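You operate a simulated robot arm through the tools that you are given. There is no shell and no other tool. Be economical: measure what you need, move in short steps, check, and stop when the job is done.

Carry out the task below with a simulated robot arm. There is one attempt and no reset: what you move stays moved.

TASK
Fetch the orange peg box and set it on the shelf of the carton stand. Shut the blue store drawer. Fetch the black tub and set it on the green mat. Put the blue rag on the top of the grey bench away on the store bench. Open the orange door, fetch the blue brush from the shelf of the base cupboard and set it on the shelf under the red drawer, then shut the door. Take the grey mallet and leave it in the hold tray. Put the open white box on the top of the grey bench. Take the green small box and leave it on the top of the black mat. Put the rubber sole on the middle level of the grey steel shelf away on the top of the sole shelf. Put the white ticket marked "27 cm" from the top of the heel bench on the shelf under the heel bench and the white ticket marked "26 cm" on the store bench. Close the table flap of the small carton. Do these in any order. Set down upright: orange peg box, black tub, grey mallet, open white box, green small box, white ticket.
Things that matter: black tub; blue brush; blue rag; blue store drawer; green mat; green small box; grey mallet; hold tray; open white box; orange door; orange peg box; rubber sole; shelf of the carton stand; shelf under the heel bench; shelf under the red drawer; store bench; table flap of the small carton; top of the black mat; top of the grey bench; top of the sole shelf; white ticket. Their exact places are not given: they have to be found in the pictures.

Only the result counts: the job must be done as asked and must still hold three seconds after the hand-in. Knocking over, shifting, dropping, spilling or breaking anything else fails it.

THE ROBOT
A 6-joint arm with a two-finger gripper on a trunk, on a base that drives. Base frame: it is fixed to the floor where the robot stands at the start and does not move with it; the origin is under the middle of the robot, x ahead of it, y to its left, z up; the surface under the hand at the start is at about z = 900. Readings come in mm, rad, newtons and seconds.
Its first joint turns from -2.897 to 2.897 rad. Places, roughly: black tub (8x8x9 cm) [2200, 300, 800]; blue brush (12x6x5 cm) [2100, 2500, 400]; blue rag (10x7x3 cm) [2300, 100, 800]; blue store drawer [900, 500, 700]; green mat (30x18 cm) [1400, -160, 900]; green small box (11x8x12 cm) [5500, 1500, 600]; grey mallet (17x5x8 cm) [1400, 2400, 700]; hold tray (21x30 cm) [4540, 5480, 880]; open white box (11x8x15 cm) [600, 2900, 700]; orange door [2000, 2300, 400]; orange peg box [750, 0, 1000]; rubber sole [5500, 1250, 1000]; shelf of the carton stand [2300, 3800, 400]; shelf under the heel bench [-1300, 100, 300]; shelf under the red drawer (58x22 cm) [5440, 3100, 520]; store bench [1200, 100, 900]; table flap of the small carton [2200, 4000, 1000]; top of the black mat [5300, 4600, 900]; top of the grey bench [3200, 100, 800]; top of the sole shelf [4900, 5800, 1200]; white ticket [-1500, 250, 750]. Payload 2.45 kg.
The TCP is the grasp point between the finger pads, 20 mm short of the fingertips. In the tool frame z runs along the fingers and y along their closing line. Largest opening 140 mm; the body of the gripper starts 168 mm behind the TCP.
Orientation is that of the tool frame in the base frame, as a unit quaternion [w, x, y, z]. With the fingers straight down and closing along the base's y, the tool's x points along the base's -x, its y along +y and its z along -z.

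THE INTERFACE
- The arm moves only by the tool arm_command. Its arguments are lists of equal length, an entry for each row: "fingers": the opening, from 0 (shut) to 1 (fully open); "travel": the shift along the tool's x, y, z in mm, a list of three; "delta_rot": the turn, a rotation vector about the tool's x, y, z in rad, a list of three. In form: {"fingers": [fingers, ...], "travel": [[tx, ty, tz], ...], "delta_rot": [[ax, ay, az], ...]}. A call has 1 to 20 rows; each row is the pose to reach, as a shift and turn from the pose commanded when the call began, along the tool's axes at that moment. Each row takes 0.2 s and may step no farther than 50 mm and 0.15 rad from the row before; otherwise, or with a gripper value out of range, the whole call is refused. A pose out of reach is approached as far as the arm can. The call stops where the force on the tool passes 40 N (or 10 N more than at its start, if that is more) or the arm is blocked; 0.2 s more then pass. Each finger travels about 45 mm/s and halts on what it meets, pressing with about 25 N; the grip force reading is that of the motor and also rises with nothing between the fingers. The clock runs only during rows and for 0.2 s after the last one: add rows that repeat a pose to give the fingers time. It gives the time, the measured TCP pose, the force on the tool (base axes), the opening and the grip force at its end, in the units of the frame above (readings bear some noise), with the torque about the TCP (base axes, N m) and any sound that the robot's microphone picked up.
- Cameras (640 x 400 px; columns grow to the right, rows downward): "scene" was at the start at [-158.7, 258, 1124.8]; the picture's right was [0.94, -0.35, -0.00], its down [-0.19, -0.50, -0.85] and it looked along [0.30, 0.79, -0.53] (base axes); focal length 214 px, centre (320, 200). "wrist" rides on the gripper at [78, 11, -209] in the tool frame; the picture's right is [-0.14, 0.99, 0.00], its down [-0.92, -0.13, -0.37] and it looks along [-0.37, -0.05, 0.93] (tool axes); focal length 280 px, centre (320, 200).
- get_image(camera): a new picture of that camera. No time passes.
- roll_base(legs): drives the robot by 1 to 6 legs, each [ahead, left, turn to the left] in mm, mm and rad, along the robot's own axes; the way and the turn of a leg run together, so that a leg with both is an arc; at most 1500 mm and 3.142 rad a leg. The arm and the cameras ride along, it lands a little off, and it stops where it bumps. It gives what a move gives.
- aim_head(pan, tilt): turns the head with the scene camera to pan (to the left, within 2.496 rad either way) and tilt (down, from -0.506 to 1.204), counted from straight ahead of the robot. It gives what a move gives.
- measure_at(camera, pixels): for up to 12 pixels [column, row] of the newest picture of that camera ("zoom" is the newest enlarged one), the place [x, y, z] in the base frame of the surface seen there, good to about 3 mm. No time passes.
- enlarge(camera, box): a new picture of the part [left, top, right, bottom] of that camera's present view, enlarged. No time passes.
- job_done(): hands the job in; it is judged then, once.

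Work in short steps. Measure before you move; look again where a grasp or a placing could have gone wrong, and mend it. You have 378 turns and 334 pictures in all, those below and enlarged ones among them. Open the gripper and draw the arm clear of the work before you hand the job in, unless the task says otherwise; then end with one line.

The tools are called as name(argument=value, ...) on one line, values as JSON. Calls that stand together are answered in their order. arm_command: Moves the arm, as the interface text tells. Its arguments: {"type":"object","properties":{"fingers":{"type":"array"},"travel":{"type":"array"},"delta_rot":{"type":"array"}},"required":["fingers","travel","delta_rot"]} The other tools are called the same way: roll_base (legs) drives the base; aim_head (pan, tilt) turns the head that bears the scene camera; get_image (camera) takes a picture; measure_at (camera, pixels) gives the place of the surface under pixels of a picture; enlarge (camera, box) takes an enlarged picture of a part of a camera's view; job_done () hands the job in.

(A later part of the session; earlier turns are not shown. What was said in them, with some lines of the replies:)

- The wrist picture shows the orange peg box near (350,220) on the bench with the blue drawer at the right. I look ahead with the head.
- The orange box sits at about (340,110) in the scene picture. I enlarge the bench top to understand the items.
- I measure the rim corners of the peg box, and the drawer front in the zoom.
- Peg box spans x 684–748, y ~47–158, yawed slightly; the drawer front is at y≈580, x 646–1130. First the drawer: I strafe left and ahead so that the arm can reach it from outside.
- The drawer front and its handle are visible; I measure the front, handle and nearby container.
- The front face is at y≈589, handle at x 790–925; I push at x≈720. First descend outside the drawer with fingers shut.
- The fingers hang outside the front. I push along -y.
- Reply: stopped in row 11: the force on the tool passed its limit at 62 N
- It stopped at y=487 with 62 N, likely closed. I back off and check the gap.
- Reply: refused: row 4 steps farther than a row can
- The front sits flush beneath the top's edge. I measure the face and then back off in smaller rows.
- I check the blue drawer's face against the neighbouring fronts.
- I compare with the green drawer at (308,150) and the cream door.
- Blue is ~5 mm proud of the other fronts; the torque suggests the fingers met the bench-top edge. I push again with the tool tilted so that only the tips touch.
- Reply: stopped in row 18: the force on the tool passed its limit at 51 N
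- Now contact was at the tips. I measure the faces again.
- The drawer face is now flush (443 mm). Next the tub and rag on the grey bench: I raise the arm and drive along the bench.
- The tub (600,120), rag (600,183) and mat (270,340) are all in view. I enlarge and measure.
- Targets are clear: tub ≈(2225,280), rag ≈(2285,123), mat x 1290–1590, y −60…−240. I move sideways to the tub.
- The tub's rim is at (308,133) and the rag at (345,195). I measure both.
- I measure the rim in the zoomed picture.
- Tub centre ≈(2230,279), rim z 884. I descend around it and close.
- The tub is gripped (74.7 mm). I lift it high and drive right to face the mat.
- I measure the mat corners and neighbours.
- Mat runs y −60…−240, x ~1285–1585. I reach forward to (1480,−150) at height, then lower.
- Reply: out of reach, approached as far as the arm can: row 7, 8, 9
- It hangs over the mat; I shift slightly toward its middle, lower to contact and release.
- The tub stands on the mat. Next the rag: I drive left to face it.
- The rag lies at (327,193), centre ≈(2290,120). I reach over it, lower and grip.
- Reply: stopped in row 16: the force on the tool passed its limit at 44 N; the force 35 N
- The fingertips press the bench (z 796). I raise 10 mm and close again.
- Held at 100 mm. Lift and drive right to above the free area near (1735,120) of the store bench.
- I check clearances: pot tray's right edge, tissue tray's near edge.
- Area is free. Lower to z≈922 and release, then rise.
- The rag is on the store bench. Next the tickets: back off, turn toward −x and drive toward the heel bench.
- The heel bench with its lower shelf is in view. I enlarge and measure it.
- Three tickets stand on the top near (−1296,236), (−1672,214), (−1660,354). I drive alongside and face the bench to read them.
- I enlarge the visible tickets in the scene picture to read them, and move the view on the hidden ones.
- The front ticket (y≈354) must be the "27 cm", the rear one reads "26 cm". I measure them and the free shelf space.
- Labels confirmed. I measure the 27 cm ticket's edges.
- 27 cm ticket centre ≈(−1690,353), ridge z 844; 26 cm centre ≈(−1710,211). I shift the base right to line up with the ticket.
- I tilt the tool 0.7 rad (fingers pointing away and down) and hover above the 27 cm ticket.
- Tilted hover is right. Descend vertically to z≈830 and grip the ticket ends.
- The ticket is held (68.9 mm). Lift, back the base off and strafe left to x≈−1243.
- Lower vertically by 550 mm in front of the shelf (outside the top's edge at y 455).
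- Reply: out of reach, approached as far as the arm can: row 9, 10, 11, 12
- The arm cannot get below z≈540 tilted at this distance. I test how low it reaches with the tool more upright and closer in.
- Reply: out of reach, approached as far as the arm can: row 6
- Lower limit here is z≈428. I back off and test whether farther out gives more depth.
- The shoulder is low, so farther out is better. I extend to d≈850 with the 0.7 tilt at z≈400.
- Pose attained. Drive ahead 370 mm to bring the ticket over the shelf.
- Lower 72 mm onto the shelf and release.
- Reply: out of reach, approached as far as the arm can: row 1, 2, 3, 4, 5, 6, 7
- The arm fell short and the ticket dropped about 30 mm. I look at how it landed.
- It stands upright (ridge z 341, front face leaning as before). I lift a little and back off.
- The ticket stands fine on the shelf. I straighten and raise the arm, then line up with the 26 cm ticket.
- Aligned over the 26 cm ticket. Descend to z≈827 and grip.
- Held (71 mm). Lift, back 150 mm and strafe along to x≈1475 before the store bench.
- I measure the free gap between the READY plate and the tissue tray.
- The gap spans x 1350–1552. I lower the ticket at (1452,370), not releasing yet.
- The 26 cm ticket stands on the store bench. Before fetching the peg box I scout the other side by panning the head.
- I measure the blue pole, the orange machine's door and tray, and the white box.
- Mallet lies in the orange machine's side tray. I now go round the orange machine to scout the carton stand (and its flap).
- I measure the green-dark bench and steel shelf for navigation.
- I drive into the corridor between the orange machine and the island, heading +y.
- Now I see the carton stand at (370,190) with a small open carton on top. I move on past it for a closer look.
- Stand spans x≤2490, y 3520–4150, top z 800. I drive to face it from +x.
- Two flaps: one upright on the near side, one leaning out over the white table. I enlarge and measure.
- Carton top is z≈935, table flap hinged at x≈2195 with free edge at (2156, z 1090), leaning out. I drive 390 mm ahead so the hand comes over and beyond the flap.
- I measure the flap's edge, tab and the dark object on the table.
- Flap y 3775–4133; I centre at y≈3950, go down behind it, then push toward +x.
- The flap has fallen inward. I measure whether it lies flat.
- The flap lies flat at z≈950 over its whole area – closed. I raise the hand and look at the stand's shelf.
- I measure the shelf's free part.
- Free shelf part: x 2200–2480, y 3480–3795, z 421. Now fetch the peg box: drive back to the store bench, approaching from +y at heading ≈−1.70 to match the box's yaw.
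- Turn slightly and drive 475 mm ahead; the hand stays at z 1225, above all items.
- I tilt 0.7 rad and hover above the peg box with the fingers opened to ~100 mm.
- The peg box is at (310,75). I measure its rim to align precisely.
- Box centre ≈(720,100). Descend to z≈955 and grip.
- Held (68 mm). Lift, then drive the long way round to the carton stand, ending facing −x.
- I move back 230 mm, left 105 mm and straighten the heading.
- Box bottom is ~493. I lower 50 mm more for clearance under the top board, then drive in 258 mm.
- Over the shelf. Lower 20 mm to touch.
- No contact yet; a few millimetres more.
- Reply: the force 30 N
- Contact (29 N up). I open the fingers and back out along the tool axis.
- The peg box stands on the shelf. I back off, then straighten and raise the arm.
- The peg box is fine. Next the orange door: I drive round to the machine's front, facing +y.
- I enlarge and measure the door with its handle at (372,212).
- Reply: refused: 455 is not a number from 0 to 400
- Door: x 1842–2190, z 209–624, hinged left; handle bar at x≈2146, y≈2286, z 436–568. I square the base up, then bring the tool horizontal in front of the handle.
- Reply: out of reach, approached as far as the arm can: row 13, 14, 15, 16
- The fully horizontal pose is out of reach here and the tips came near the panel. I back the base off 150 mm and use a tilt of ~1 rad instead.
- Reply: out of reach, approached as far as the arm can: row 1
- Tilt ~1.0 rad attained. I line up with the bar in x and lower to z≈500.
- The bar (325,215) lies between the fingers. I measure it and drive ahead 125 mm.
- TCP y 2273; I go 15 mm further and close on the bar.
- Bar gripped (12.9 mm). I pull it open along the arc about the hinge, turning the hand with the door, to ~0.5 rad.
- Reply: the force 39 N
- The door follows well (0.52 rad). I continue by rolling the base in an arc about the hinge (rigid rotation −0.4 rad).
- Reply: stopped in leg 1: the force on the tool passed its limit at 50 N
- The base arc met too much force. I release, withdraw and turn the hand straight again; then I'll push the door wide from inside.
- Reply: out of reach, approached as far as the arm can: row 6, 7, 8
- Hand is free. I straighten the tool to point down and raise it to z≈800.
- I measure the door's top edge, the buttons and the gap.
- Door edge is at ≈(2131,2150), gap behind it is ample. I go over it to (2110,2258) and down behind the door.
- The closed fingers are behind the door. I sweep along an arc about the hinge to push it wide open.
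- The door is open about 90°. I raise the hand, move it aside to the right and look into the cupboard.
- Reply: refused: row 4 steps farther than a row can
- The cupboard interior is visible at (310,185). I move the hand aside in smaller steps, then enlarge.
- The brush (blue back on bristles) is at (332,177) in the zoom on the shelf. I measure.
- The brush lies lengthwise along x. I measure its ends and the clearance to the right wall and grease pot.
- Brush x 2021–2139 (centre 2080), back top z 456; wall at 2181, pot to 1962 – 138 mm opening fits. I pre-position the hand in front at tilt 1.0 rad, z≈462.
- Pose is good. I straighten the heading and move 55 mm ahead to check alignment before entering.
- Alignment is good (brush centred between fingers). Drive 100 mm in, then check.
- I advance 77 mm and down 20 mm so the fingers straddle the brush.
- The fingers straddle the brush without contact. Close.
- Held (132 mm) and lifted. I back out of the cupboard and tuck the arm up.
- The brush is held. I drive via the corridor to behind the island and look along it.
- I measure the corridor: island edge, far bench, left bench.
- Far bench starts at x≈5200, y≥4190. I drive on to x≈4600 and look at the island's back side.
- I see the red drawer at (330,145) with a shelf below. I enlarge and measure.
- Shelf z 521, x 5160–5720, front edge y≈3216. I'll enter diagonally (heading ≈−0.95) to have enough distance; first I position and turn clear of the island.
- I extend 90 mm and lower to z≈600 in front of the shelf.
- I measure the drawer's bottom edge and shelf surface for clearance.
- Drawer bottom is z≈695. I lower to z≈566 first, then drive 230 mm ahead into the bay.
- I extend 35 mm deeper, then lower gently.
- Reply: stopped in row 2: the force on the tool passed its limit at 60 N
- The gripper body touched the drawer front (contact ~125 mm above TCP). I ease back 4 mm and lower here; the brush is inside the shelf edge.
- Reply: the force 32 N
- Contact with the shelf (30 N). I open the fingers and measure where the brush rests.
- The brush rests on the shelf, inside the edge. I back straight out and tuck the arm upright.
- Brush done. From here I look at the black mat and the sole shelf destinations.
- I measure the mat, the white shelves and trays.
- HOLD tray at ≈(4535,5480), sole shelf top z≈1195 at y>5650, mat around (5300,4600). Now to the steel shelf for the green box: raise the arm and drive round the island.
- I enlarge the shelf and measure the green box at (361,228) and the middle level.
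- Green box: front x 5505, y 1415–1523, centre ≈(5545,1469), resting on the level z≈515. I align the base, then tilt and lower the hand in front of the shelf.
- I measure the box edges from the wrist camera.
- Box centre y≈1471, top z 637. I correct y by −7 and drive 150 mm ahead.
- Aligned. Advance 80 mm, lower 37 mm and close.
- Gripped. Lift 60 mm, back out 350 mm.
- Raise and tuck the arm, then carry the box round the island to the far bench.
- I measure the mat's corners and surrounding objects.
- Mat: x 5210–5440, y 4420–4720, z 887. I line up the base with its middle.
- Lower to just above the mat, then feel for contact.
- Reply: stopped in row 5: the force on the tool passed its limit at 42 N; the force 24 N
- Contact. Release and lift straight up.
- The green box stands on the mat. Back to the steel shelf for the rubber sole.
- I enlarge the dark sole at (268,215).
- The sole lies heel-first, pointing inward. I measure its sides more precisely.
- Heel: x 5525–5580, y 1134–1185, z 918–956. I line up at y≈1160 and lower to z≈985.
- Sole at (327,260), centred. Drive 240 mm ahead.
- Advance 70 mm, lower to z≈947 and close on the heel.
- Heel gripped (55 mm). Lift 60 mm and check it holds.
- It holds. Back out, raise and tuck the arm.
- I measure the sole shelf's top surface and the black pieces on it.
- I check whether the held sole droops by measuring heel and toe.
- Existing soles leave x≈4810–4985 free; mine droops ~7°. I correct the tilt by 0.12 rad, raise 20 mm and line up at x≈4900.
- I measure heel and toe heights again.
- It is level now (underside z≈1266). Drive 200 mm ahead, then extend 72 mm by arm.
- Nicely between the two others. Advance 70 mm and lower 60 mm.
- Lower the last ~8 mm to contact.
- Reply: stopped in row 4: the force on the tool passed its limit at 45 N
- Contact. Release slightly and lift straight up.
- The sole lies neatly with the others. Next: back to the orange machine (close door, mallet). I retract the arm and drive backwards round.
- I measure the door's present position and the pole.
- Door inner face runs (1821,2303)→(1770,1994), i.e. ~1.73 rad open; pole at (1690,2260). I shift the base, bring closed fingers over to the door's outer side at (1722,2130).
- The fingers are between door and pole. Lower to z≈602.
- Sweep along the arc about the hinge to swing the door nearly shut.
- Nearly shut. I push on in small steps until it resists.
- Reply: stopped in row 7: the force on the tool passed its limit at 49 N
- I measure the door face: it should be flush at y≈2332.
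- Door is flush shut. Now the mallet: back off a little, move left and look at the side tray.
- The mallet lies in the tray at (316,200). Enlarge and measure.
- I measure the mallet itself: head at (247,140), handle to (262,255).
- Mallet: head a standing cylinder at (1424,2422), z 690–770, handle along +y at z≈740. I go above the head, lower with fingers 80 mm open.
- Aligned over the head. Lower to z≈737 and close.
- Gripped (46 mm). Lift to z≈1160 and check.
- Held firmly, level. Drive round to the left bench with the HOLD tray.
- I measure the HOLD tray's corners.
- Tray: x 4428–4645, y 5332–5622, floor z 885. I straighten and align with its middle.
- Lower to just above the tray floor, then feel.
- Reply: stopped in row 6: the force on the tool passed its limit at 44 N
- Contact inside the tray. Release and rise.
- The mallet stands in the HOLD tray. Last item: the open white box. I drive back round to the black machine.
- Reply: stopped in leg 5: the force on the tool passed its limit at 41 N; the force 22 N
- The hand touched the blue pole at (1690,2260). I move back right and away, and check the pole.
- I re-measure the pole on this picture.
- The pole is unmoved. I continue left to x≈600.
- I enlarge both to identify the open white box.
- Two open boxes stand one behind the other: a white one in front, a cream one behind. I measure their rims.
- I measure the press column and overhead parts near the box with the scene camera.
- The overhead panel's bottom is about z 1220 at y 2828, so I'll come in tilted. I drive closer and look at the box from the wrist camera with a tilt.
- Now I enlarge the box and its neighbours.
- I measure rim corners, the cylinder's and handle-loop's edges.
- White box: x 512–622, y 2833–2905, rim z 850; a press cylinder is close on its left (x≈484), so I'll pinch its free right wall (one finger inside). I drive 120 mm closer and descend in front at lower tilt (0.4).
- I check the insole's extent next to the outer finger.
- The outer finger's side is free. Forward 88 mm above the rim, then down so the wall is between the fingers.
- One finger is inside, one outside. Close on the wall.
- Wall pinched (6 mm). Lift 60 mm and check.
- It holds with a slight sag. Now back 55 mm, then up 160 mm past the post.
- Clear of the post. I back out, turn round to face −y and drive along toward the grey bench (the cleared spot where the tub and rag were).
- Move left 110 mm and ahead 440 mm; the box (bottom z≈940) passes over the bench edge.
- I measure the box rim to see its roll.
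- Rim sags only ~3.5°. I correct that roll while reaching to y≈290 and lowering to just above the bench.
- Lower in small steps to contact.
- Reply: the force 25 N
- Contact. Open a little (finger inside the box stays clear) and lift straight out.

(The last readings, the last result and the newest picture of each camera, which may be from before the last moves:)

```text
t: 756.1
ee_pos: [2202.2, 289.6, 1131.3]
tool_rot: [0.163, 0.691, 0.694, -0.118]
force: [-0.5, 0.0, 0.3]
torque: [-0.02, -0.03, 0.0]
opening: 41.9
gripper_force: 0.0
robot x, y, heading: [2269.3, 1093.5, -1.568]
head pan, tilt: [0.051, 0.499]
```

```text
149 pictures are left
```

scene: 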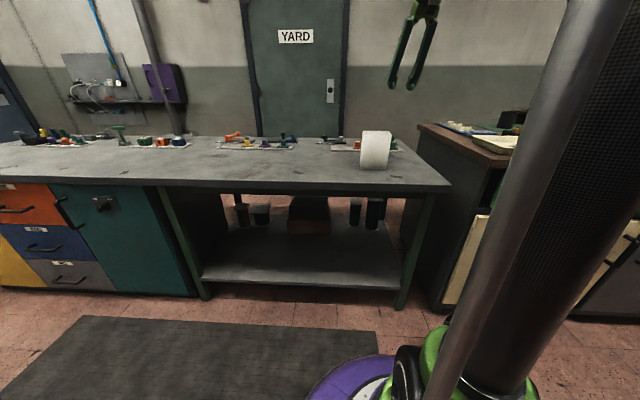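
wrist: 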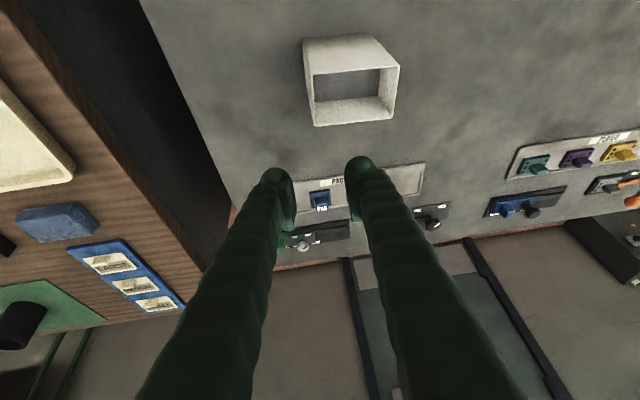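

The white box stands on the grey bench. I verify its rim is level.

measure_at(camera="wrist", pixels=[[309, 72], [396, 66], [318, 122], [393, 110], [345, 68], [350, 85], [300, 90], [345, 122]])

enlarge(camera="scene", box=[330, 110, 450, 190])

```text
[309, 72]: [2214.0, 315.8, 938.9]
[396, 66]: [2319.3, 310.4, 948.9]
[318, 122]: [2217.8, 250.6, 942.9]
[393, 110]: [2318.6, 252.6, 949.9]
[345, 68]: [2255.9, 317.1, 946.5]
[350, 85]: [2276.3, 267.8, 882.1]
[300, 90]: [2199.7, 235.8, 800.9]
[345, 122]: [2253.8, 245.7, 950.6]
```

```text
5.00 times, centred on (390, 150) of scene
```

zoom: 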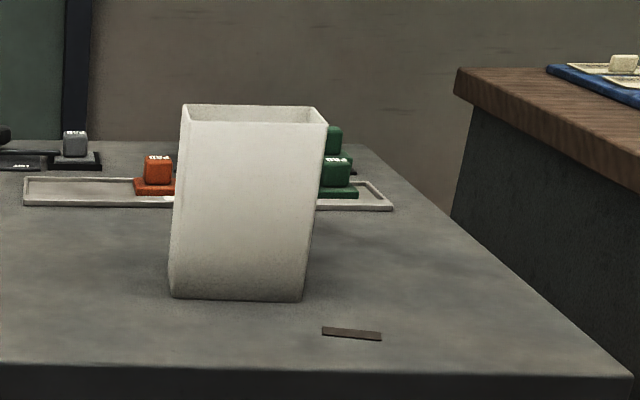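

All items are placed. I open the gripper, back off and take a final look at the store bench.

roll_base(legs=[[-450, 0, 0]])

arm_command(fingers=[0.6, 1, 1], travel=[[0, 0, -20], [0, 0, -40], [0, 0, -40]], delta_rot=[[0, 0, 0], [0, 0, 0], [0, 0, 0]])

aim_head(pan=-0.5, tilt=0.4)

get_image(camera="scene")

```text
t: 758.8
ee_pos: [2192.3, 738.8, 1130.1]
tool_rot: [0.162, 0.696, 0.69, -0.118]
force: [0.7, 0.6, -0.2]
torque: [-0.01, -0.03, 0.0]
opening: 41.9
gripper_force: 0.0
robot x, y, heading: [2277.3, 1546.7, -1.576]
head pan, tilt: [0.051, 0.499]
```

```text
t: 759.6
ee_pos: [2190.0, 754.1, 1168.5]
tool_rot: [0.163, 0.696, 0.689, -0.119]
force: [-0.6, -0.3, 0.9]
torque: [0.0, -0.02, 0.02]
opening: 111.1
gripper_force: 0.0
robot x, y, heading: [2274.7, 1543.3, -1.576]
head pan, tilt: [0.051, 0.499]
```

```text
t: 760.6
ee_pos: [2190.1, 755.7, 1167.6]
tool_rot: [0.163, 0.695, 0.69, -0.119]
force: [0.7, -0.8, 0.6]
torque: [0.03, -0.02, 0.0]
opening: 140.0
gripper_force: 0.1
robot x, y, heading: [2273.2, 1546.0, -1.576]
head pan, tilt: [-0.499, 0.4]
```

```text
147 pictures are left
```

scene: 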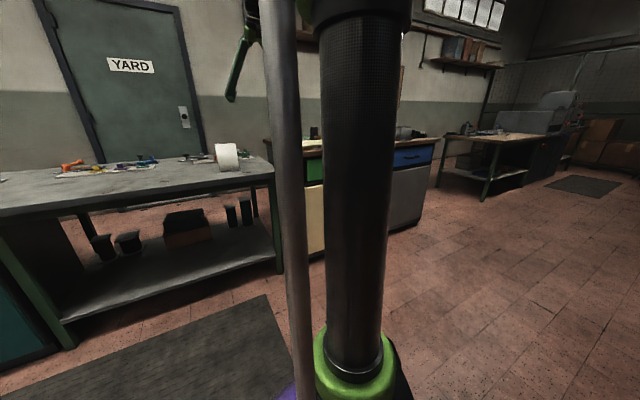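

The blue drawer is flush, the white box stands on the bench, and the arm is clear with the gripper open. I hand in.

job_done()

```text
The job is handed in.
```

All eleven parts of the job are done as asked, and I handed it in with the gripper open and the arm clear of the work.
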